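You operate a simulated robot arm through the tools that you are given. There is no shell and no other tool.

Carry out the task below with a simulated robot arm. There is one attempt and no reset: what you move stays moved.

## Task
Mist the dry starter pot twice and put it back.
Fine: use the carriage and the booth; end with the carriage at LOAD; the damp pots get none.

It is judged by the outcome, as a careful person would: the job done as asked, and still so three seconds after it is handed in. It fails if anything else is knocked over, pushed out of place, dropped, spilled or broken.

## Robot
A 7-joint arm with a two-finger gripper, fixed in place. Base frame: the origin is at the foot of the arm, x ahead of it, y to its left, z up; the work surface is at about z = 750. Readings come in mm, rad, newtons and seconds.
With the tool pointing down near the work surface it reaches from about 100 to 480 mm from the base axis. Its first joint turns from -2.496 to 2.496 rad. Payload 1.47 kg.
The tool frame sits at the grasp point between the pads (the TCP): z along the fingers, y along the line on which they close. The tips reach 16 mm beyond it. Largest opening 87 mm; the body of the gripper starts 55 mm behind the TCP.
Orientation is that of the tool frame in the base frame, as a unit quaternion [x, y, z, w]. With the fingers straight down and closing along the base's y, the tool's x points along the base's -x, its y along +y and its z along -z.

## Interface
- The arm moves only by the tool move_arm. Its argument "series" is a list of rows, each a list of 7 numbers: the shift along the tool's x, y, z in mm, then the turn, a rotation vector about the tool's x, y, z in degrees, then the gripper command, from -1 (shut) to 1 (fully open), values between in proportion. In form: [[tx, ty, tz, rx, ry, rz, grip], ...]. A call has 1 to 20 rows; each row shifts and turns the commanded pose from where the row before left it, along the tool's axes as they then stand. Each row takes 0.2 s and may step no farther than 50 mm and 0.15 rad from the row before; otherwise, or with a gripper value out of range, the whole call is refused. Where a pose cannot be reached the arm comes as near as it can. A force on the tool above 40 N (or 10 N above the force at the start of the call, whichever is more), or a blocked arm, ends the call early, and 0.2 s more pass. The fingers move at their own pace (about 45 mm/s each) and stop on an object; they squeeze with about 28 N. The grip force told is the motor's: it shows also when the fingers shut on nothing. Time passes only in rows, and 0.2 s behind the last, so rows that do not move let the fingers close. It gives the time, the measured TCP pose, the force on the tool (base axes), the opening and the grip force at its end, in the units of the frame above (readings bear some noise), with the torque about the TCP (base axes, N m) and any sound that the robot's microphone picked up, and new pictures: "show" is both (left out), scene, wrist or none.
- Cameras (640 x 400 px; columns grow to the right, rows downward): "scene" is fixed at [398.8, 648.7, 1466.4]; the picture's right is [-0.95, 0.30, 0.00], its down [0.22, 0.70, -0.68] and it looks along [-0.20, -0.65, -0.73] (base axes); focal length 293 px, centre (320, 200). "wrist" rides on the gripper at [73, 12, -90] in the tool frame; the picture's right is [-0.16, 0.99, 0.00], its down [-0.72, -0.12, -0.68] and it looks along [-0.67, -0.11, 0.73] (tool axes); focal length 247 px, centre (320, 200). There is no depth. A picture from a camera that has moved, and an enlarged one, comes with that camera's place and axes in the base frame and with its lens.
- slide_trunk(by): slides the trunk up (or, below 0, down) by that many mm; the arm rides with it, the base frame stays. It gives what a move gives, with no picture.
- zoom(camera, box): a new picture of the part [left, top, right, bottom] of that camera's present view, enlarged. It takes no simulated time.
- hand_in(): hands the job in; it is judged then, once.

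Nothing tells you positions but the pictures and the camera data. Unless the task says otherwise, let go and move clear before handing in.

The tools are called after ">>>" as name(argument=value, ...) on one line, values as JSON. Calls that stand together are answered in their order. move_arm: Moves the arm, as the interface text tells. Its arguments: {"type":"object","properties":{"series":{"type":"array"},"show":{"type":"string","enum":["both","scene","wrist","none"]}},"required":["series"]} The other tools are called the same way: slide_trunk (by) slides the trunk up or down; zoom (camera, box) takes an enlarged picture of a part of a camera's view; hand_in () hands the job in.

At the start:

```text
time_s: 0.0
ee_pos: [101.3, 320.6, 1215.2]
orientation: [0.0, 1.0, 0.001, 0.0]
force: [0.4, -0.5, 0.6]
wrist_torque: [0.02, 0.02, 0.01]
finger_gap: 87.1
grasp_force: 0.0
trunk travel left (down, up): [-937.0, 303.0]
```

scene: 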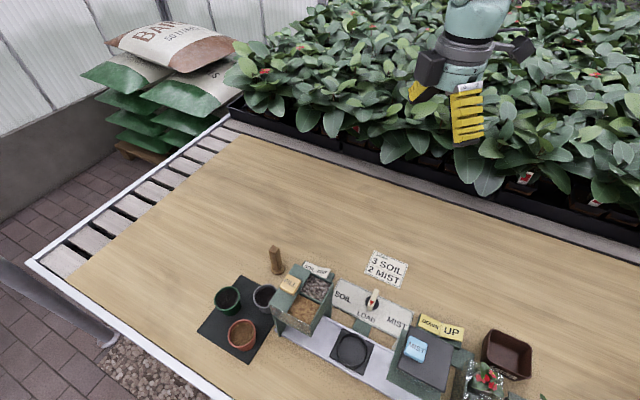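
wrist: 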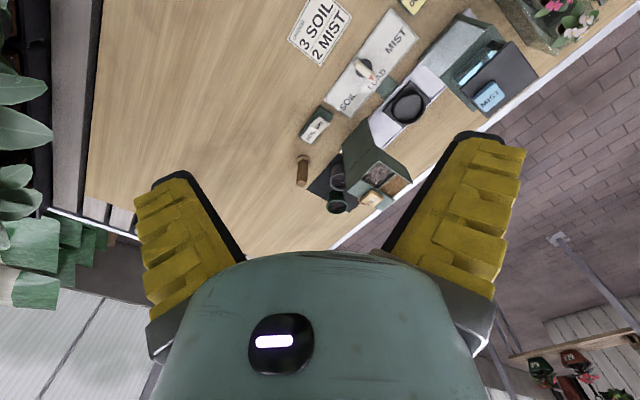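

I see a workbench with a tray of three pots, a carriage rail with SOIL / LOAD / MIST stations, and a booth. I'll zoom in to read details before moving.

>>> zoom(camera="scene", box=[180, 220, 360, 380])

>>> zoom(camera="scene", box=[320, 240, 540, 400])

>>> zoom(camera="wrist", box=[280, 0, 600, 230])

```text
2.50 times, centred on (270, 300) of scene
camera zoom: at [398.8, 648.7, 1466.4], right [-0.95, 0.3, 0.0], down [0.22, 0.7, -0.68], along [-0.2, -0.65, -0.73], focal length 731 px, centre (445, -50)
```

zoom: 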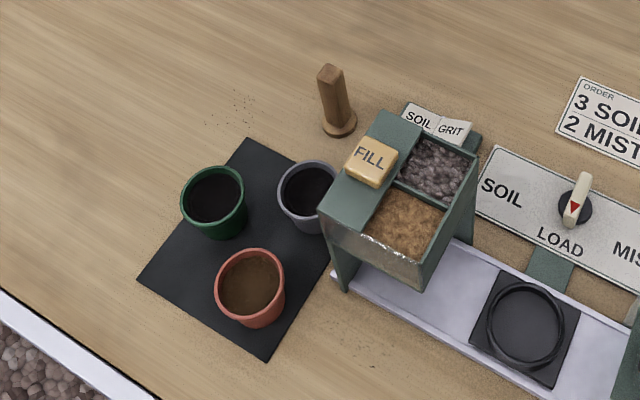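

```text
2.50 times, centred on (430, 320) of scene
camera zoom: at [398.8, 648.7, 1466.4], right [-0.95, 0.3, 0.0], down [0.22, 0.7, -0.68], along [-0.2, -0.65, -0.73], focal length 731 px, centre (45, -100)
```

zoom: 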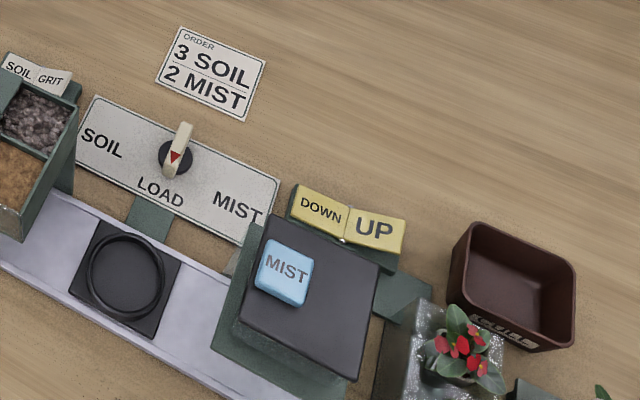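

```text
1.74 times, centred on (440, 115) of wrist
camera zoom: at [29.2, 331.3, 1304.8], right [0.16, 0.99, 0.0], down [0.72, -0.12, 0.68], along [0.67, -0.11, -0.73], focal length 430 px, centre (111, 348)
```

zoom: 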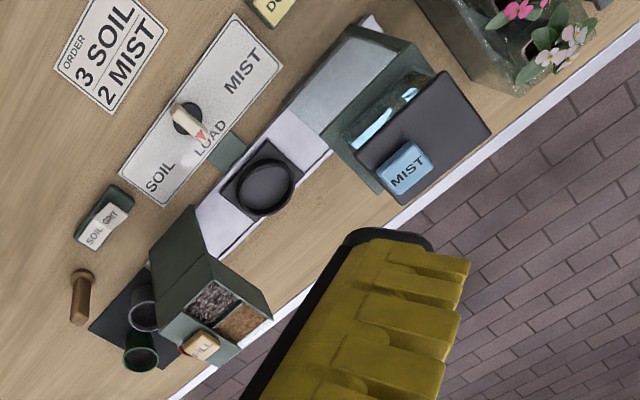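

The terracotta pot's soil looks lighter, so it is likely the dry one, and the other two look dark and damp. I'll swing the wrist camera round for a closer look and check the reach.

>>> move_arm(series=[[-40, 0, 0, 0, 0, -8, 1], [-40, 0, 0, 0, 0, -8, 1], [-40, 0, 0, 0, 0, -8, 1], [-30, 0, 0, 0, 0, -8, 1], [0, 0, 0, 0, 0, -8, 1], [0, 0, 0, 0, 0, 0, 1]])

```text
time_s: 1.4
ee_pos: [248.0, 350.3, 1216.3]
orientation: [-0.343, 0.939, 0.0, 0.0]
force: [-0.8, 0.1, 0.2]
wrist_torque: [0.02, -0.01, 0.0]
finger_gap: 87.0
grasp_force: 0.0
trunk travel left (down, up): [-937.0, 303.0]
camera wrist: at [184.9, 310.3, 1304.8], right [-0.52, 0.86, 0.0], down [0.63, 0.38, 0.68], along [0.58, 0.35, -0.73], focal length 247 px, centre (320, 200)
```

scene: 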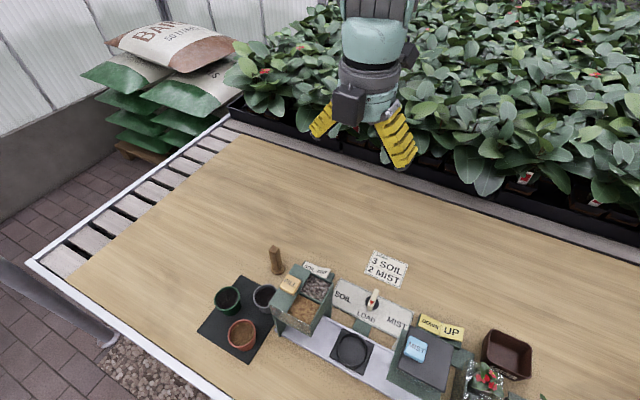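
wrist: 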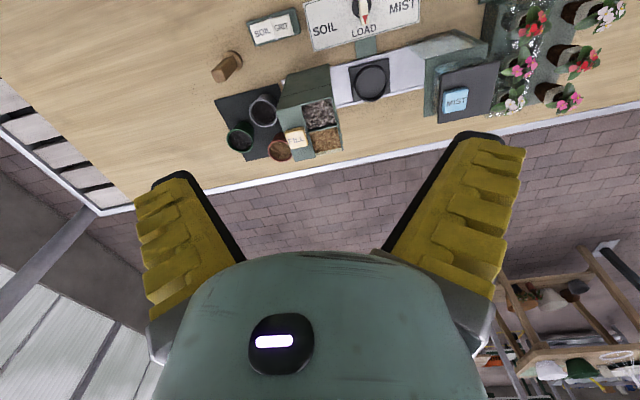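

The arm moves as expected. Next I'll zoom in from this angle to see the booth, the rail and the pots.

>>> zoom(camera="wrist", box=[200, 60, 360, 170])

>>> zoom(camera="wrist", box=[340, 0, 520, 130])

```text
3.64 times, centred on (280, 115) of wrist
camera zoom: at [184.9, 310.3, 1304.8], right [-0.52, 0.86, 0.0], down [0.63, 0.38, 0.68], along [0.58, 0.35, -0.73], focal length 898 px, centre (466, 509)
```

zoom: 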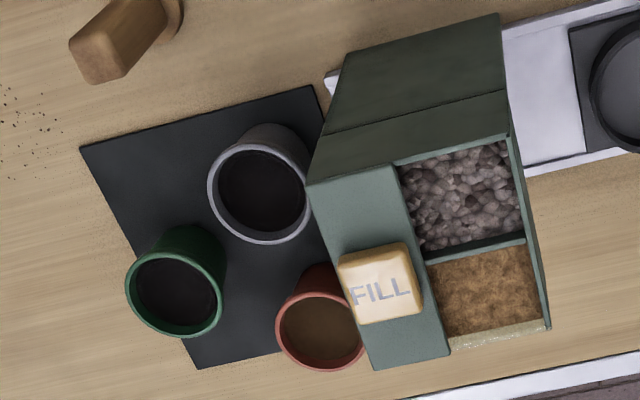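

```text
3.08 times, centred on (430, 65) of wrist
camera zoom: at [184.9, 310.3, 1304.8], right [-0.52, 0.86, 0.0], down [0.63, 0.38, 0.68], along [0.58, 0.35, -0.73], focal length 760 px, centre (-18, 615)
```

zoom: 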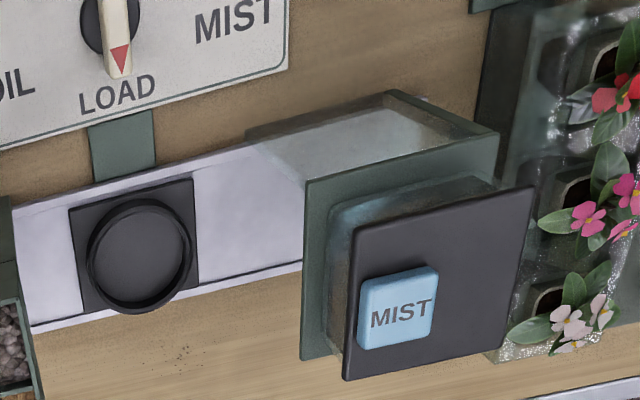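

By triangulation the terracotta rim is at about (497, 388, 805), the LOAD ring at (274, 485, 775), the MIST button at (200, 554, 936) and the FILL button at (375, 380, 943). All of these are past the nominal 480 mm reach, so I'll test how far the arm reaches up here in free air.

>>> move_arm(series=[[-50, 0, 0, 0, 0, 0, 1], [-50, 0, 0, 0, 0, 0, 1], [-50, 0, 0, 0, 0, 0, 1], [-50, 0, 0, 0, 0, 0, 1], [0, 0, 0, 0, 0, 0, 1], [0, 0, 0, 0, 0, 0, 1]])

```text
time_s: 2.8
ee_pos: [397.1, 464.6, 1218.0]
orientation: [-0.343, 0.939, 0.0, 0.0]
force: [0.3, -0.7, -0.3]
wrist_torque: [-0.05, 0.0, -0.02]
finger_gap: 87.1
grasp_force: 0.0
out of reach, approached as far as the arm can: row 4
trunk travel left (down, up): [-937.0, 303.0]
camera wrist: at [333.6, 426.1, 1306.9], right [-0.51, 0.86, 0.0], down [0.63, 0.38, 0.68], along [0.58, 0.35, -0.73], focal length 247 px, centre (320, 200)
```

scene: 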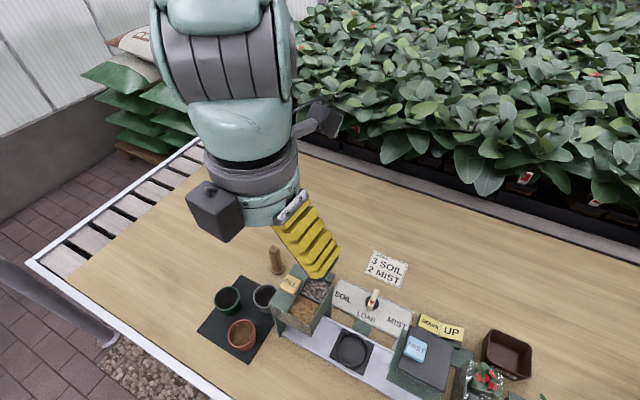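
wrist: 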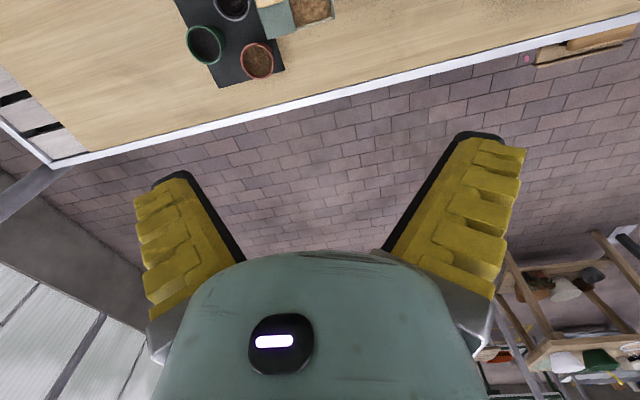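

At this height the arm reaches about 611 mm with the tool pointing down, so the trunk height sets the reach. I'll pull back, turn toward the booth and lower the trunk for a closer look.

>>> move_arm(series=[[44, 15, 0, 0, 0, 0, 1], [44, 15, 0, 0, 0, 0, 1], [44, 15, 0, 0, 0, 0, 1], [44, 15, 0, 0, 0, 0, 1], [44, 15, 0, 0, 0, 0, 1], [0, 0, 0, 0, 0, -8, 1], [0, 0, 0, 0, 0, -8, 1], [0, 0, 0, 0, 0, -8, 1], [0, 0, 0, 0, 0, -8, 1], [0, 0, 0, 0, 0, 0, 1]], show="none")

>>> slide_trunk(by=-150)

>>> move_arm(series=[[0, 0, 0, 0, 0, 0, 1]])

```text
time_s: 5.0
ee_pos: [178.0, 412.4, 1204.1]
orientation: [-0.588, 0.809, 0.0, 0.0]
force: [-0.3, 0.1, 0.4]
wrist_torque: [0.03, -0.05, 0.02]
finger_gap: 86.8
grasp_force: 0.0
out of reach, approached as far as the arm can: row 3, 4, 5
trunk travel left (down, up): [-937.0, 303.0]
```

```text
time_s: 6.8
ee_pos: [177.9, 413.9, 1054.2]
orientation: [-0.587, 0.809, -0.001, 0.0]
force: [-0.4, 0.4, 0.4]
wrist_torque: [-0.01, -0.01, 0.02]
finger_gap: 87.2
grasp_force: 0.0
trunk travel left (down, up): [-787.0, 453.0]
```

```text
time_s: 7.2
ee_pos: [177.1, 412.7, 1055.2]
orientation: [-0.588, 0.809, 0.0, 0.0]
force: [0.5, -0.1, -0.3]
wrist_torque: [0.03, 0.0, 0.0]
finger_gap: 86.9
grasp_force: 0.0
trunk travel left (down, up): [-787.0, 453.0]
camera wrist: at [144.5, 345.3, 1143.4], right [-0.89, 0.46, 0.0], down [0.33, 0.65, 0.68], along [0.31, 0.6, -0.73], focal length 247 px, centre (320, 200)
```

scene: 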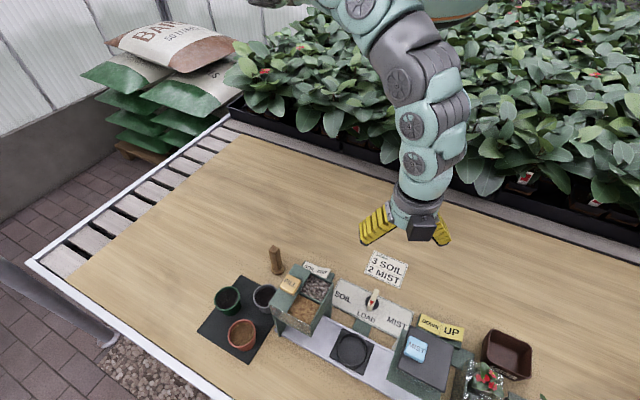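
wrist: 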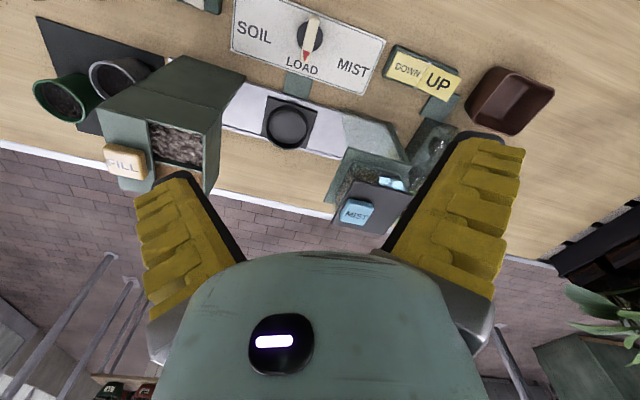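

Now I have a closer view of the panel and booth, so I'll zoom in on them.

>>> zoom(camera="wrist", box=[300, 30, 500, 240])

>>> zoom(camera="wrist", box=[20, 0, 320, 220])

>>> zoom(camera="scene", box=[380, 300, 540, 400])

```text
1.90 times, centred on (400, 135) of wrist
camera zoom: at [144.5, 345.3, 1143.4], right [-0.89, 0.46, 0.0], down [0.33, 0.65, 0.68], along [0.31, 0.6, -0.73], focal length 470 px, centre (168, 324)
```

zoom: 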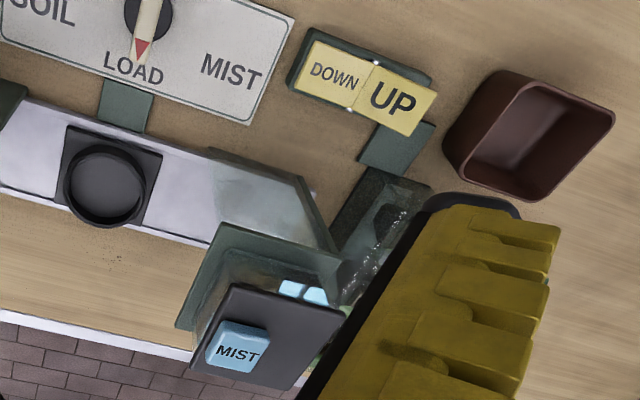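

```text
1.82 times, centred on (170, 110) of wrist
camera zoom: at [144.5, 345.3, 1143.4], right [-0.89, 0.46, 0.0], down [0.33, 0.65, 0.68], along [0.31, 0.6, -0.73], focal length 449 px, centre (593, 364)
```

zoom: 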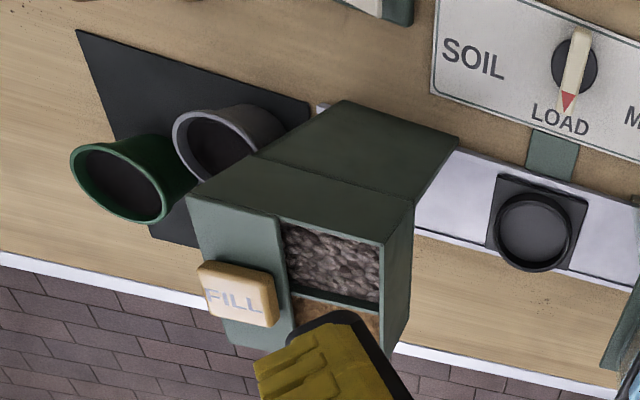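

```text
4.00 times, centred on (460, 350) of scene
camera zoom: at [398.8, 648.7, 1466.4], right [-0.95, 0.3, 0.0], down [0.22, 0.7, -0.68], along [-0.2, -0.65, -0.73], focal length 1170 px, centre (-240, -400)
```

zoom: 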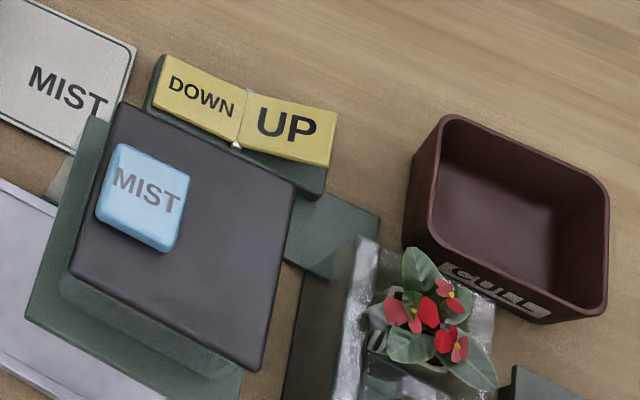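

The booth is a glass-walled chamber at the rail's end with the MIST button on its roof. I'll turn to look into it from the LOAD side and find out what the DOWN/UP rocker controls.

>>> move_arm(series=[[0, 0, 0, 0, 0, -8, 1], [0, 0, 0, 0, 0, -8, 1], [0, 0, 0, 0, 0, -8, 1], [0, 0, 0, 0, 0, -8, 1], [0, 0, 0, 0, 0, -8, 1], [0, 0, 0, 0, 0, -8, 1], [0, 0, 0, 0, 0, -8, 1], [13, -23, 28, 0, 0, 0, 1], [13, -23, 28, 0, 0, 0, 1], [13, -23, 28, 0, 0, 0, 1], [0, 0, 0, 0, 0, 0, 1]])

```text
time_s: 9.6
ee_pos: [255.8, 423.8, 969.6]
orientation: [0.899, -0.439, 0.002, 0.0]
force: [-0.4, -0.1, 0.9]
wrist_torque: [-0.03, 0.01, 0.0]
finger_gap: 86.9
grasp_force: 0.0
trunk travel left (down, up): [-787.0, 453.0]
camera wrist: at [291.4, 357.7, 1058.8], right [-0.88, -0.48, 0.0], down [-0.36, 0.64, 0.68], along [-0.33, 0.59, -0.73], focal length 247 px, centre (320, 200)
```

scene: 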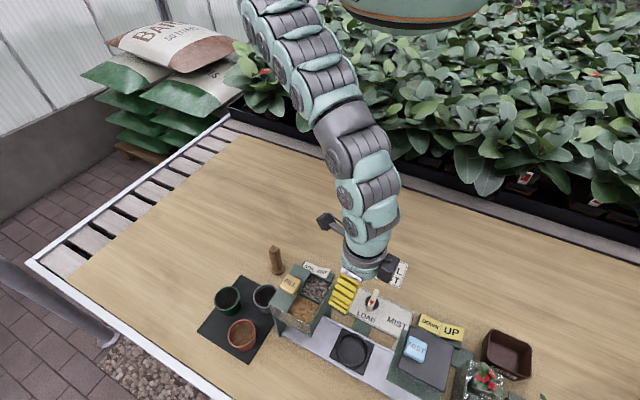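
wrist: 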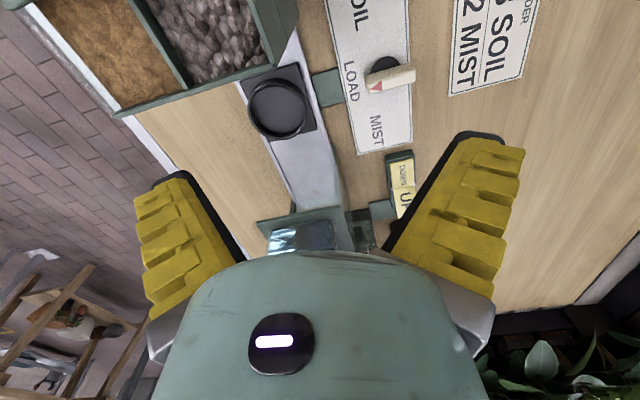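

>>> zoom(camera="wrist", box=[240, 130, 440, 260])

>>> zoom(camera="scene", box=[370, 290, 470, 400])

```text
3.08 times, centred on (340, 195) of wrist
camera zoom: at [291.4, 357.7, 1058.8], right [-0.88, -0.48, 0.0], down [-0.36, 0.64, 0.68], along [-0.33, 0.59, -0.73], focal length 760 px, centre (258, 215)
```

zoom: 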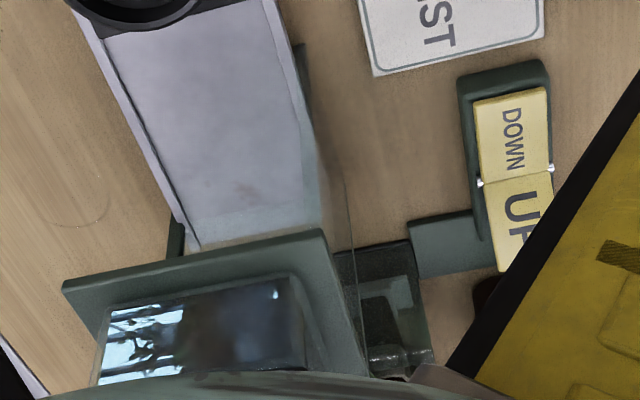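

```text
3.64 times, centred on (420, 345) of scene
camera zoom: at [398.8, 648.7, 1466.4], right [-0.95, 0.3, 0.0], down [0.22, 0.7, -0.68], along [-0.2, -0.65, -0.73], focal length 1064 px, centre (-44, -327)
```

zoom: 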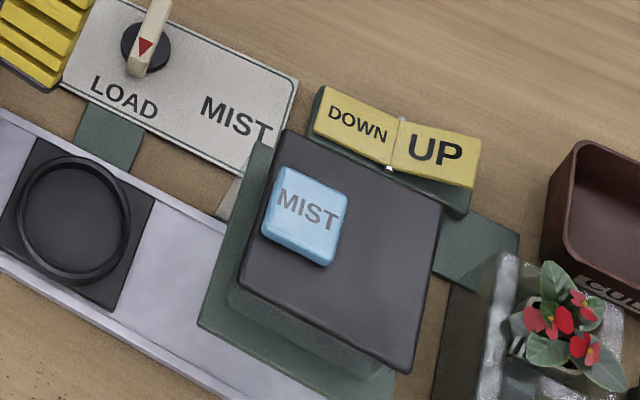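

The green-rimmed hood at the MIST station is raised, with its rim at about z = 878, so DOWN/UP most likely lowers and raises it. Next I'll go high over the terracotta pot to check how far the arm reaches there and to view the pots from close up.

>>> move_arm(series=[[0, 0, -45, 0, 0, 0, 1], [0, 0, 0, 0, 0, 8, 1], [0, 0, 0, 0, 0, 8, 1], [0, 0, 0, 0, 0, 8, 1], [0, 0, 0, 0, 0, 8, 1], [0, 0, 0, 0, 0, 8, 1], [0, 0, 0, 0, 0, 8, 1], [0, 0, 0, 0, 0, 8, 1], [0, 0, 0, 0, 0, 8, 1], [0, 0, 0, 0, 0, 8, 1], [0, 0, 0, 0, 0, 8, 1], [0, 0, 0, 0, 0, 8, 1], [-32, -36.5, 0, 0, 0, 0, 1], [-32, -36.5, 0, 0, 0, 0, 1], [-32, -36.5, 0, 0, 0, 0, 1], [-32, -36.5, 0, 0, 0, 0, 1], [-32, -36.5, 0, 0, 0, 0, 1], [0, 0, 0, 0, 0, 0, 1]])

```text
time_s: 13.3
ee_pos: [496.2, 389.2, 1014.7]
orientation: [-0.343, 0.939, -0.001, 0.0]
force: [-0.6, -0.2, 1.5]
wrist_torque: [-0.02, 0.0, -0.02]
finger_gap: 87.1
grasp_force: 0.1
trunk travel left (down, up): [-787.0, 453.0]
camera wrist: at [432.7, 347.8, 1103.5], right [-0.51, 0.86, 0.0], down [0.63, 0.38, 0.68], along [0.58, 0.35, -0.73], focal length 247 px, centre (320, 200)
```

scene: 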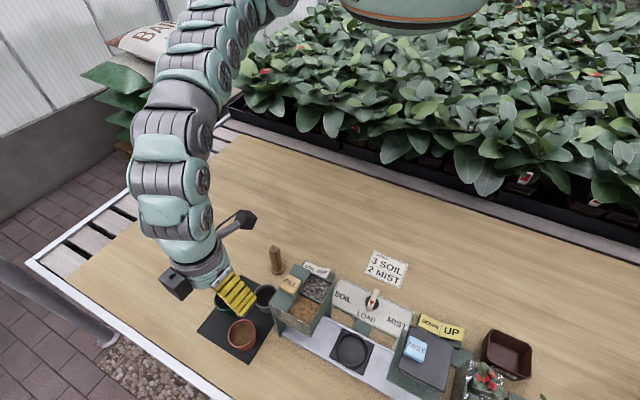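
wrist: 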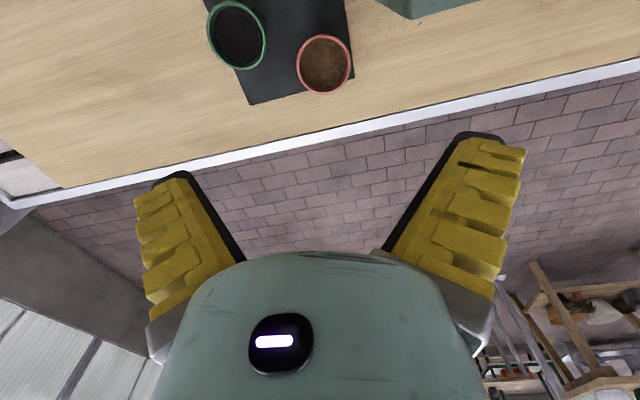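

The arm does reach over the terracotta pot with the tool pointing straight down. I'll zoom in to fix the pot's position and check whether the soil is dry.

>>> zoom(camera="wrist", box=[190, 0, 410, 120])

>>> zoom(camera="scene", box=[190, 260, 310, 380])

```text
2.91 times, centred on (300, 60) of wrist
camera zoom: at [432.7, 347.8, 1103.5], right [-0.51, 0.86, 0.0], down [0.63, 0.38, 0.68], along [0.58, 0.35, -0.73], focal length 718 px, centre (378, 607)
```

zoom: 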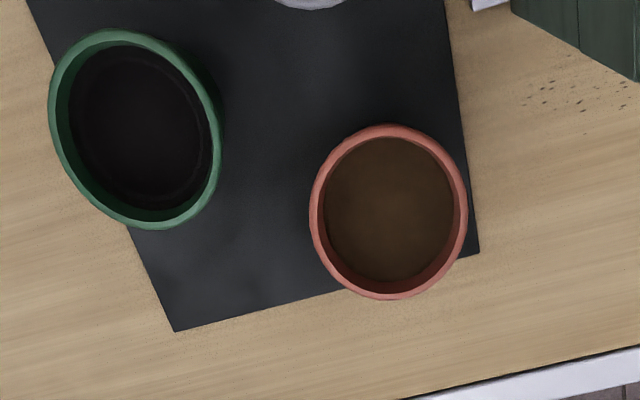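

```text
3.33 times, centred on (250, 320) of scene
camera zoom: at [398.8, 648.7, 1466.4], right [-0.95, 0.3, 0.0], down [0.22, 0.7, -0.68], along [-0.2, -0.65, -0.73], focal length 975 px, centre (553, -200)
```

zoom: 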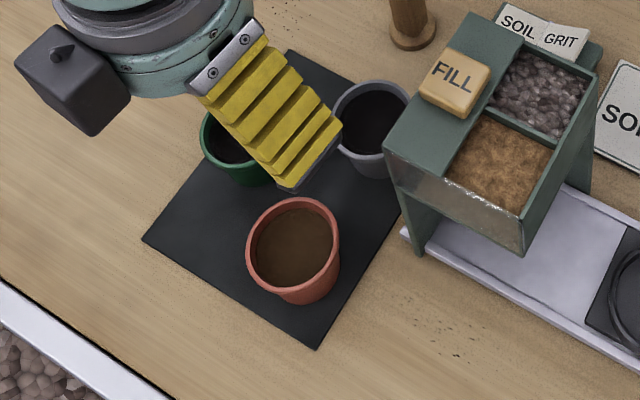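

The terracotta pot holds light brown, dry soil and the other two are dark and damp. I put its rim centre at about (494.5, 389, 812), and the nearest hopper corner is at (425, 402). I'll lower the tool above it to see whether the arm holds its reach without dropping the trunk further.

>>> move_arm(series=[[1.4, 0.9, 25, 0, 0, 0, 0.75], [0, 0, 25, 0, 0, 0, 0.75], [0, 0, 25, 0, 0, 0, 0.75], [0, 0, 0, 0, 0, 0, 0.75]])

```text
time_s: 14.3
ee_pos: [492.7, 385.5, 950.8]
orientation: [-0.342, 0.94, 0.0, -0.001]
force: [0.3, -0.3, -0.1]
wrist_torque: [0.04, 0.03, 0.02]
finger_gap: 78.3
grasp_force: 1.7
out of reach, approached as far as the arm can: row 3
trunk travel left (down, up): [-787.0, 453.0]
camera wrist: at [430.1, 346.6, 1038.1], right [-0.51, 0.86, 0.0], down [0.63, 0.38, 0.68], along [0.58, 0.35, -0.73], focal length 247 px, centre (320, 200)
```

scene: 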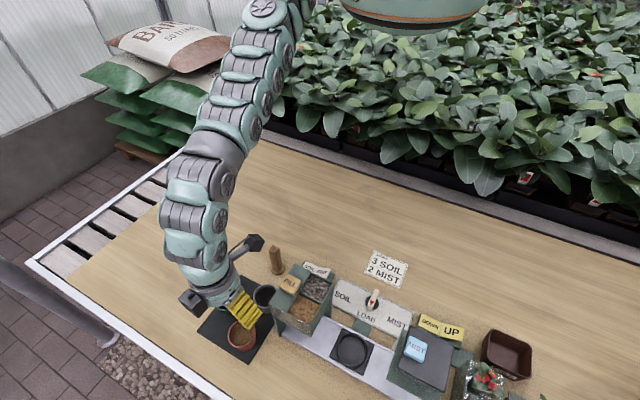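
wrist: 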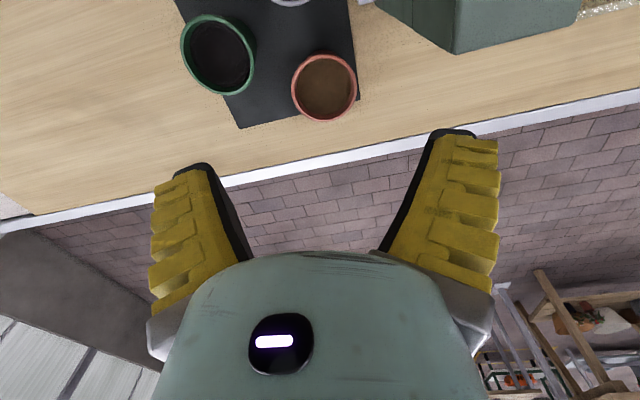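

At this trunk height the arm runs out of reach at about z = 950 over the pot. I'll raise the tool, lower the trunk while watching its clearance to the plants, and stop with the tips just above the rim.

>>> move_arm(series=[[0, 0, -40, 0, 0, 0, 0.75], [0, 0, -40, 0, 0, 0, 0.75], [0, 0, 0, 0, 0, 0, 0.75]], show="none")

>>> slide_trunk(by=-90)

>>> move_arm(series=[[0, 0, 0, 0, 0, 0, 0.75]])

```text
time_s: 15.2
ee_pos: [493.2, 385.6, 1029.0]
orientation: [-0.342, 0.94, -0.001, -0.001]
force: [0.1, -0.1, 0.1]
wrist_torque: [0.02, 0.0, -0.01]
finger_gap: 78.6
grasp_force: 1.7
trunk travel left (down, up): [-787.0, 453.0]
```

```text
time_s: 16.4
ee_pos: [494.7, 385.5, 939.3]
orientation: [-0.342, 0.94, -0.001, 0.0]
force: [0.1, -0.1, 0.4]
wrist_torque: [0.0, 0.0, 0.0]
finger_gap: 78.7
grasp_force: 1.9
trunk travel left (down, up): [-697.0, 543.0]
```

```text
time_s: 16.8
ee_pos: [493.8, 385.9, 939.2]
orientation: [-0.342, 0.94, 0.0, 0.0]
force: [0.4, 0.6, 0.0]
wrist_torque: [0.0, 0.0, 0.0]
finger_gap: 78.4
grasp_force: 2.5
trunk travel left (down, up): [-697.0, 543.0]
camera wrist: at [430.7, 347.1, 1028.4], right [-0.51, 0.86, 0.0], down [0.63, 0.38, 0.68], along [0.58, 0.35, -0.73], focal length 247 px, centre (320, 200)
```

scene: 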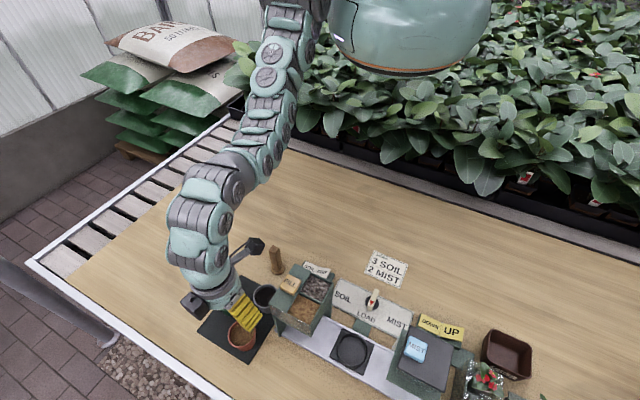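
wrist: 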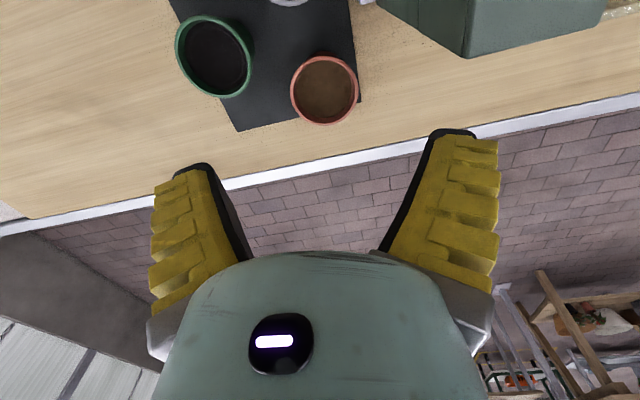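

>>> zoom(camera="wrist", box=[240, 20, 420, 140])

>>> slide_trunk(by=-80)

>>> move_arm(series=[[0, 0, 0, 0, 0, 0, 0.75]])

```text
3.33 times, centred on (330, 80) of wrist
camera zoom: at [430.7, 347.1, 1028.4], right [-0.51, 0.86, 0.0], down [0.63, 0.38, 0.68], along [0.58, 0.35, -0.73], focal length 823 px, centre (287, 600)
```

zoom: 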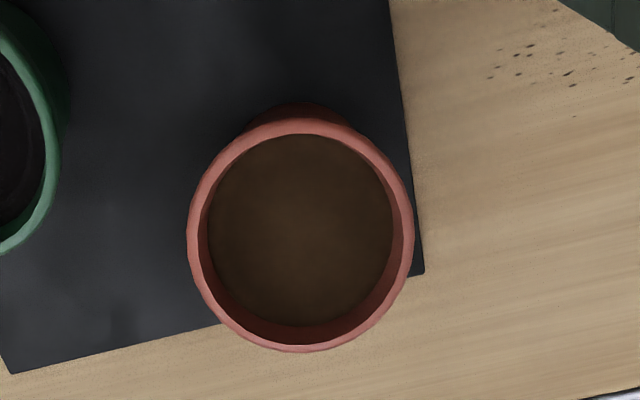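

```text
time_s: 18.0
ee_pos: [494.7, 386.1, 859.1]
orientation: [-0.342, 0.94, 0.0, -0.001]
force: [0.1, 0.5, 0.0]
wrist_torque: [0.03, 0.03, 0.01]
finger_gap: 78.6
grasp_force: 1.9
trunk travel left (down, up): [-617.0, 623.0]
```

```text
time_s: 18.4
ee_pos: [493.3, 386.6, 860.3]
orientation: [-0.342, 0.94, 0.0, 0.0]
force: [0.4, -0.2, 0.1]
wrist_torque: [0.01, 0.0, -0.01]
finger_gap: 78.7
grasp_force: 1.8
trunk travel left (down, up): [-617.0, 623.0]
camera wrist: at [430.7, 347.1, 948.4], right [-0.51, 0.86, 0.0], down [0.63, 0.38, 0.68], along [0.58, 0.35, -0.73], focal length 247 px, centre (320, 200)
```

scene: 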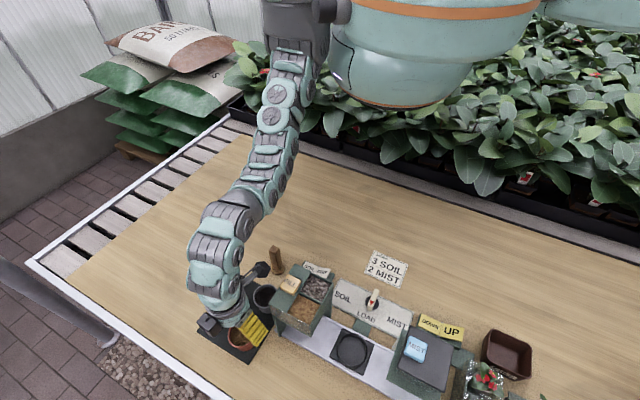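
wrist: 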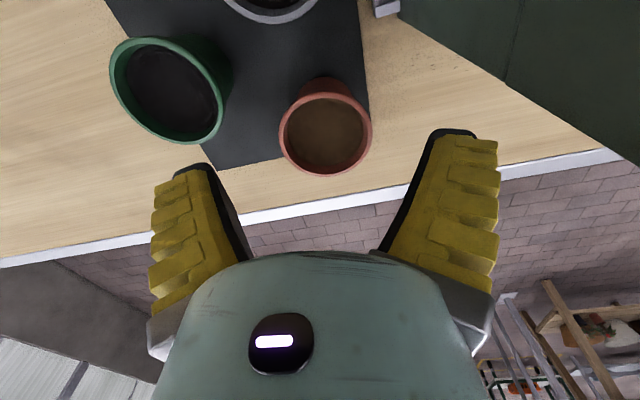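

The pot sits slightly toward tool +y, by about 3 mm. I'll make that correction and lower the open fingers around it.

>>> move_arm(series=[[-1.2, 2.8, 0, 0, 0, 0, 0.75], [0, 0, 20, 0, 0, 0, 0.75], [0, 0, 20, 0, 0, 0, 0.75], [0, 0, 20, 0, 0, 0, 0.75], [0, 0, 0, 0, 0, 0, 0.75]])

```text
time_s: 19.6
ee_pos: [493.0, 393.8, 800.3]
orientation: [-0.343, 0.939, 0.001, 0.002]
force: [-1.9, 3.9, 7.0]
wrist_torque: [-0.46, -0.26, 0.02]
finger_gap: 78.5
grasp_force: 3.4
trunk travel left (down, up): [-617.0, 623.0]
camera wrist: at [429.5, 352.4, 889.3], right [-0.51, 0.86, 0.0], down [0.63, 0.37, 0.68], along [0.58, 0.35, -0.73], focal length 247 px, centre (320, 200)
```

scene: 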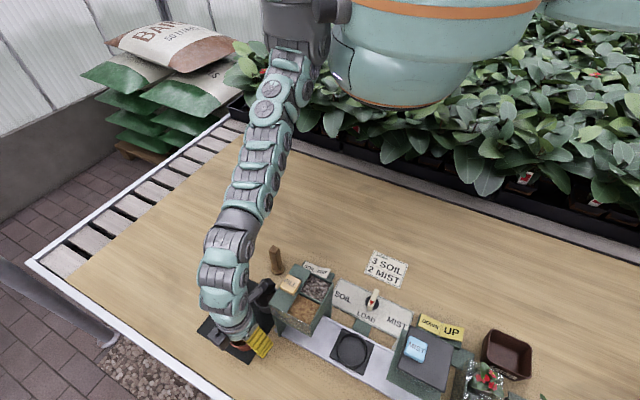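
wrist: 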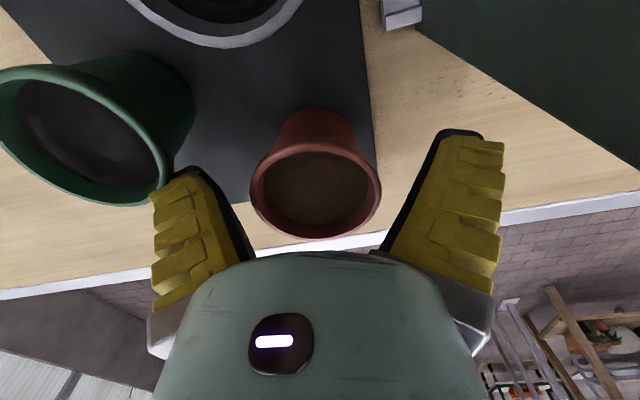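

The force reading (7 N in z, 4 N in y) and the picture suggest the left finger is touching the green pot's rim. I'll back straight up and check before trying again.

>>> move_arm(series=[[0, 0, -20, 0, 0, 0, 0.75], [0, 0, -20, 0, 0, 0, 0.75], [0, 0, -20, 0, 0, 0, 0.75], [0, 0, -10, 0, 0, 0, 0.75], [0, 0, 0, 0, 0, 0, 0.75]])

>>> zoom(camera="scene", box=[190, 260, 310, 380])

```text
time_s: 20.8
ee_pos: [492.6, 389.8, 868.5]
orientation: [-0.342, 0.94, -0.001, 0.001]
force: [-0.7, 0.4, 0.6]
wrist_torque: [-0.01, -0.02, -0.06]
finger_gap: 78.8
grasp_force: 2.0
trunk travel left (down, up): [-617.0, 623.0]
camera wrist: at [429.6, 349.9, 958.4], right [-0.51, 0.86, 0.0], down [0.63, 0.38, 0.68], along [0.58, 0.35, -0.73], focal length 247 px, centre (320, 200)
```

scene: 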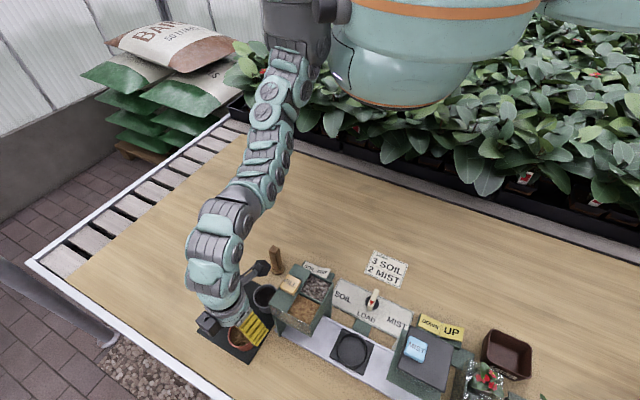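
wrist: 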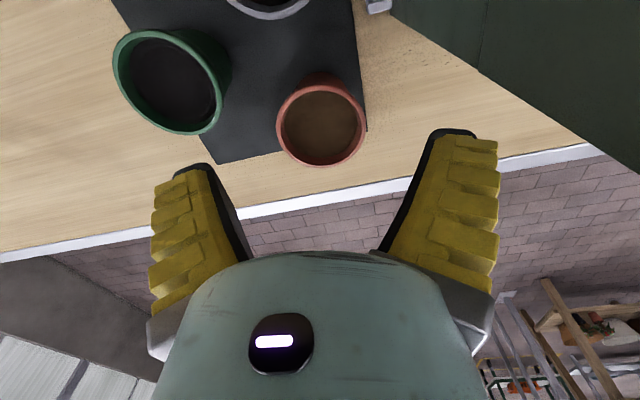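

```text
3.33 times, centred on (250, 320) of scene
camera zoom: at [398.8, 648.7, 1466.4], right [-0.95, 0.3, 0.0], down [0.22, 0.7, -0.68], along [-0.2, -0.65, -0.73], focal length 975 px, centre (553, -200)
```

zoom: 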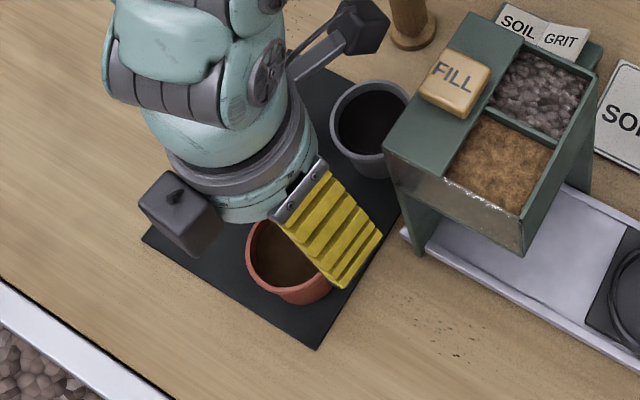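

The green pot hasn't moved: I measure it at (516, 299) both before and after. I'll turn the closing line 12° away from it, narrow the opening, and check again.

>>> move_arm(series=[[0, 0, 0, 0, 0, -6, 0.6], [0, 0, 0, 0, 0, -6, 0.6], [0, 0, 0, 0, 0, 0, 0.6], [0, 0, 0, 0, 0, 0, 0.6]])

>>> zoom(camera="wrist", box=[120, 0, 520, 250])

```text
time_s: 21.8
ee_pos: [492.2, 388.5, 868.2]
orientation: [-0.438, 0.899, -0.001, 0.0]
force: [0.0, 0.0, 0.8]
wrist_torque: [0.01, 0.02, -0.02]
finger_gap: 73.0
grasp_force: 2.5
trunk travel left (down, up): [-617.0, 623.0]
camera wrist: at [439.1, 337.5, 958.4], right [-0.68, 0.73, 0.0], down [0.54, 0.5, 0.68], along [0.5, 0.46, -0.73], focal length 247 px, centre (320, 200)
```

scene: 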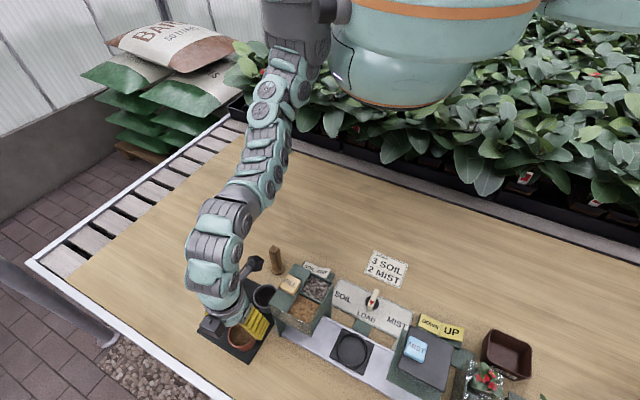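
wrist: 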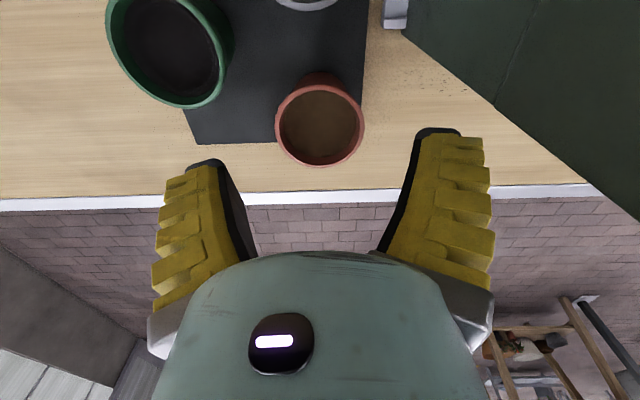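

```text
1.60 times, centred on (320, 125) of wrist
camera zoom: at [439.1, 337.5, 958.4], right [-0.68, 0.73, 0.0], down [0.54, 0.5, 0.68], along [0.5, 0.46, -0.73], focal length 395 px, centre (320, 320)
```

zoom: 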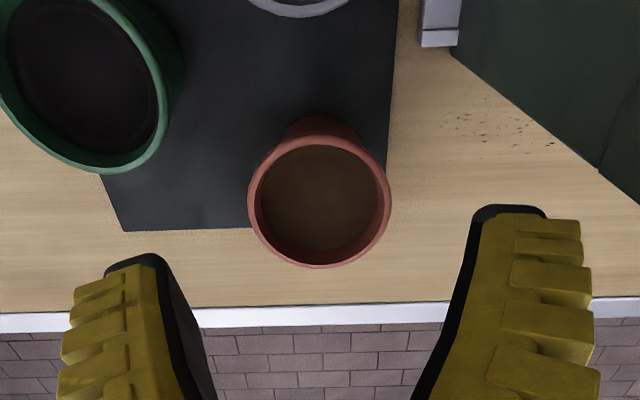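

The pot is now centred under the tool and the green pot is well clear. I'll descend in small steps.

>>> move_arm(series=[[0, 0, 16, 0, 0, 0, 0.6], [0, 0, 16, 0, 0, 0, 0.6], [0, 0, 16, 0, 0, 0, 0.6], [0, 0, 0, 0, 0, 0, 0.6]], show="wrist")

```text
time_s: 22.8
ee_pos: [492.4, 389.1, 821.4]
orientation: [-0.439, 0.899, 0.0, -0.001]
force: [0.3, 0.3, 0.8]
wrist_torque: [0.03, -0.03, -0.02]
finger_gap: 72.9
grasp_force: 2.8
trunk travel left (down, up): [-617.0, 623.0]
camera wrist: at [438.9, 337.8, 910.6], right [-0.68, 0.73, 0.0], down [0.54, 0.5, 0.68], along [0.5, 0.46, -0.73], focal length 247 px, centre (320, 200)
```

wrist: 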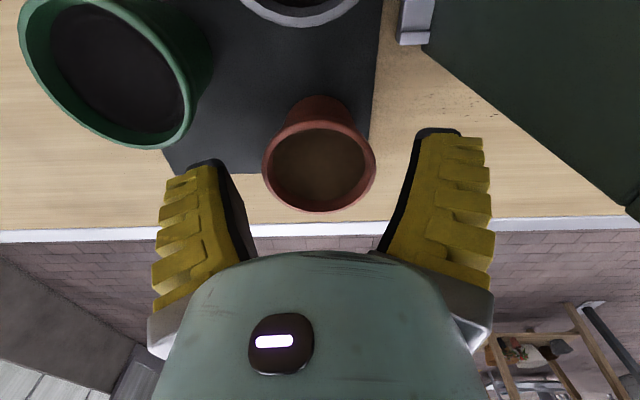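

>>> move_arm(series=[[0, 0, 12, 0, 0, 0, 0.6], [0, 0, 10, 0, 0, 0, 0.6], [0, 0, 0, 0, 0, 0, 0.6]], show="wrist")

```text
time_s: 23.6
ee_pos: [493.6, 389.6, 799.8]
orientation: [-0.438, 0.899, 0.0, 0.0]
force: [0.2, 0.9, -1.1]
wrist_torque: [0.0, 0.01, 0.03]
finger_gap: 73.2
grasp_force: 2.1
trunk travel left (down, up): [-617.0, 623.0]
camera wrist: at [439.1, 338.0, 888.8], right [-0.68, 0.73, 0.0], down [0.54, 0.5, 0.68], along [0.5, 0.46, -0.73], focal length 247 px, centre (320, 200)
```

wrist: 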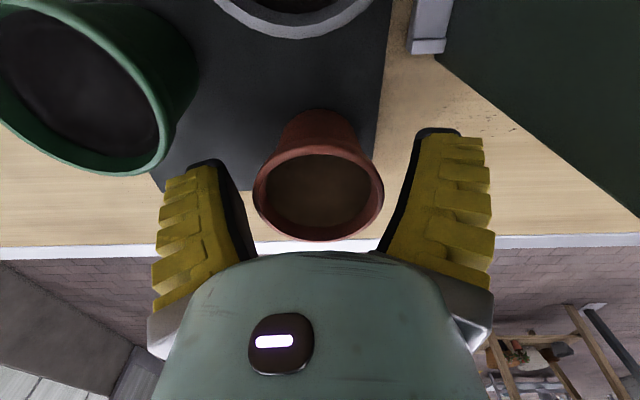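

The descent was clean, with no contact. Now I'll close on the pot.

>>> move_arm(series=[[0, 0, 0, 0, 0, 0, 0.3], [0, 0, 0, 0, 0, 0, -1], [0, 0, 0, 0, 0, 0, -1], [0, 0, 0, 0, 0, 0, -1], [0, 0, 0, 0, 0, 0, -1]], show="wrist")

```text
time_s: 24.8
ee_pos: [490.8, 390.8, 798.6]
orientation: [-0.438, 0.899, 0.0, 0.0]
force: [0.1, -0.4, 0.4]
wrist_torque: [0.02, 0.04, 0.03]
finger_gap: 56.3
grasp_force: 28.0
trunk travel left (down, up): [-617.0, 623.0]
camera wrist: at [439.2, 337.7, 888.7], right [-0.68, 0.73, 0.0], down [0.54, 0.5, 0.68], along [0.5, 0.46, -0.73], focal length 247 px, centre (320, 200)
```

wrist: 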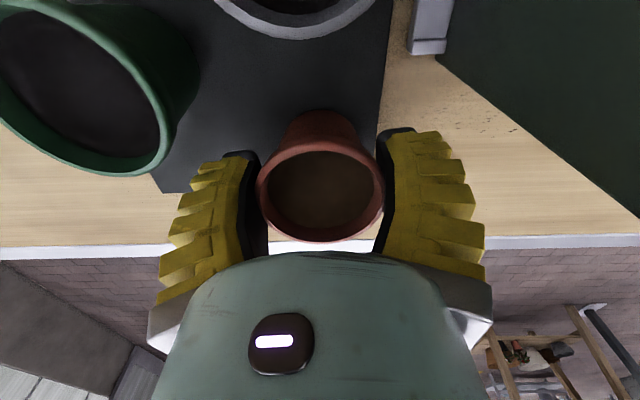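

The pot is gripped at 28 N with a 56 mm gap. I'll lift it with the trunk so the pot clears the hopper at about 950 mm.

>>> slide_trunk(by=40)

>>> move_arm(series=[[0, 0, 0, 0, 0, 0, -1]])

```text
time_s: 25.6
ee_pos: [491.6, 390.6, 839.1]
orientation: [-0.438, 0.899, 0.0, 0.0]
force: [-0.5, -0.2, 0.5]
wrist_torque: [0.02, 0.0, 0.02]
finger_gap: 0.0
grasp_force: 28.3
trunk travel left (down, up): [-657.0, 583.0]
```

```text
time_s: 26.0
ee_pos: [492.8, 389.7, 840.2]
orientation: [-0.439, 0.899, 0.0, -0.001]
force: [-0.3, -0.1, -0.1]
wrist_torque: [0.0, 0.03, -0.01]
finger_gap: 0.1
grasp_force: 28.3
trunk travel left (down, up): [-657.0, 583.0]
camera wrist: at [439.2, 337.8, 928.7], right [-0.68, 0.73, 0.0], down [0.54, 0.5, 0.68], along [0.5, 0.46, -0.73], focal length 247 px, centre (320, 200)
```

scene: 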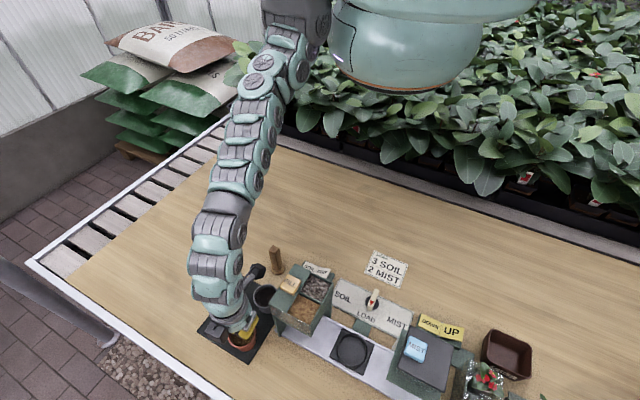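
wrist: 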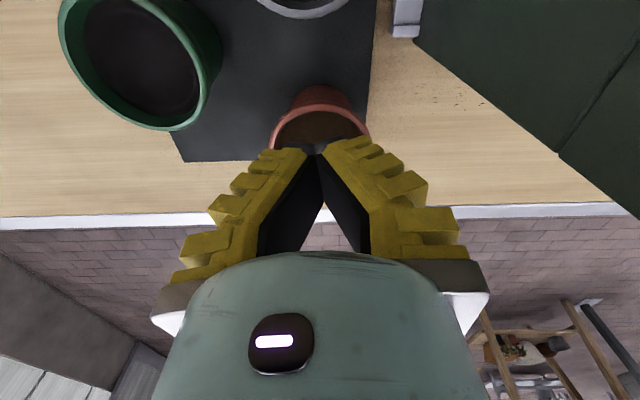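

The pot slipped out as the arm rose: the fingers slid over it and shut, and the pot still stands on its mat. I'll look at the finger shape and the pot before trying again.

>>> zoom(camera="wrist", box=[200, 60, 440, 270])

>>> zoom(camera="scene", box=[190, 260, 290, 370])

```text
1.90 times, centred on (320, 165) of wrist
camera zoom: at [439.2, 337.8, 928.7], right [-0.68, 0.73, 0.0], down [0.54, 0.5, 0.68], along [0.5, 0.46, -0.73], focal length 470 px, centre (320, 267)
```

zoom: 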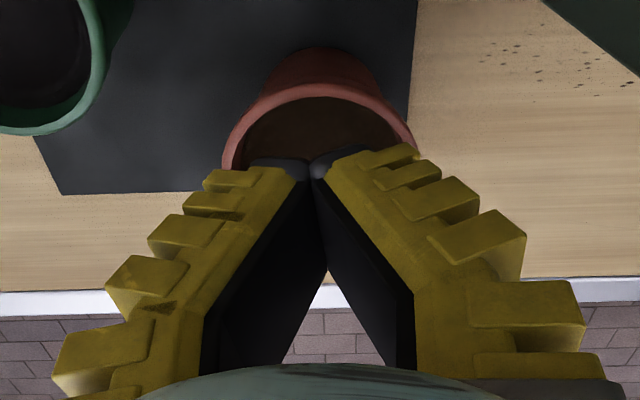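

```text
3.64 times, centred on (240, 315) of scene
camera zoom: at [398.8, 648.7, 1466.4], right [-0.95, 0.3, 0.0], down [0.22, 0.7, -0.68], along [-0.2, -0.65, -0.73], focal length 1064 px, centre (611, -218)
```

zoom: 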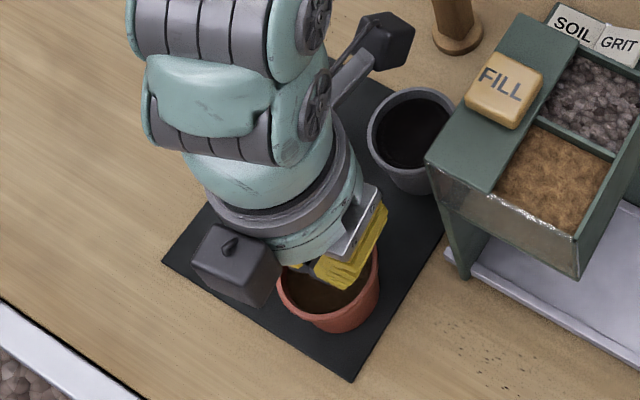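

The pivoting fingers flare outward at this gap, so their pads push the rim downward. Gripping nearer the fingertips should reduce the flare, so I'll reopen above the rim, go down less far, and test with a very small lift.

>>> move_arm(series=[[0, 0, 0, 0, 0, 0, 0.6], [0, 0, 0, 0, 0, 0, 0.6], [0, 0, 0, 0, 0, 0, 0.6], [0, 0, 0, 0, 0, 0, 0.6], [0, 0, 0, 0, 0, 0, 0.6]], show="wrist")

```text
time_s: 27.2
ee_pos: [492.5, 390.2, 840.5]
orientation: [-0.438, 0.899, 0.0, 0.001]
force: [-0.4, 0.0, -0.6]
wrist_torque: [0.0, 0.01, 0.0]
finger_gap: 73.2
grasp_force: 2.3
trunk travel left (down, up): [-657.0, 583.0]
camera wrist: at [439.2, 337.8, 928.7], right [-0.68, 0.73, 0.0], down [0.54, 0.5, 0.68], along [0.5, 0.46, -0.73], focal length 247 px, centre (320, 200)
```

wrist: 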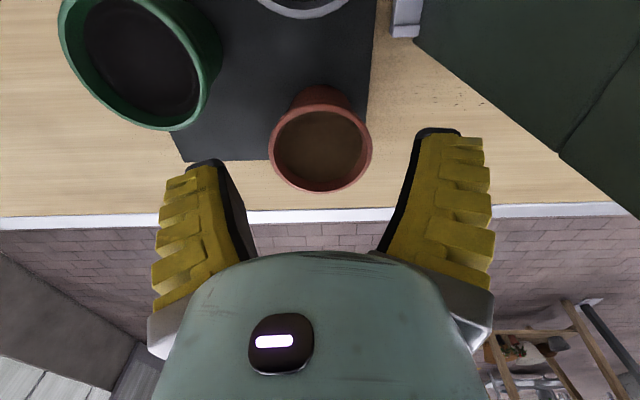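

>>> move_arm(series=[[0, 0, 14, 0, 0, 0, 0.6], [0, 0, 14, 0, 0, 0, 0.6], [0, 0, 0, 0, 0, 0, 0.6], [0, 0, 0, 0, 0, 0, 0.2], [0, 0, 0, 0, 0, 0, -0.2], [0, 0, 0, 0, 0, 0, -1], [0, 0, 0, 0, 0, 0, -1], [0, 0, 0, 0, 0, 0, -1]], show="wrist")

```text
time_s: 29.0
ee_pos: [491.7, 388.9, 820.0]
orientation: [-0.439, 0.899, 0.0, 0.001]
force: [0.0, 0.1, 12.4]
wrist_torque: [-0.08, 0.09, -0.03]
finger_gap: 6.0
grasp_force: 13.0
out of reach, approached as far as the arm can: row 2
trunk travel left (down, up): [-657.0, 583.0]
camera wrist: at [439.5, 337.5, 910.1], right [-0.68, 0.73, 0.0], down [0.54, 0.5, 0.68], along [0.5, 0.46, -0.73], focal length 247 px, centre (320, 200)
```

wrist: 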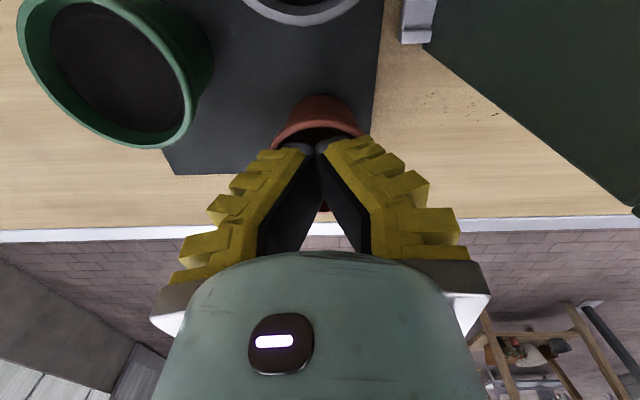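

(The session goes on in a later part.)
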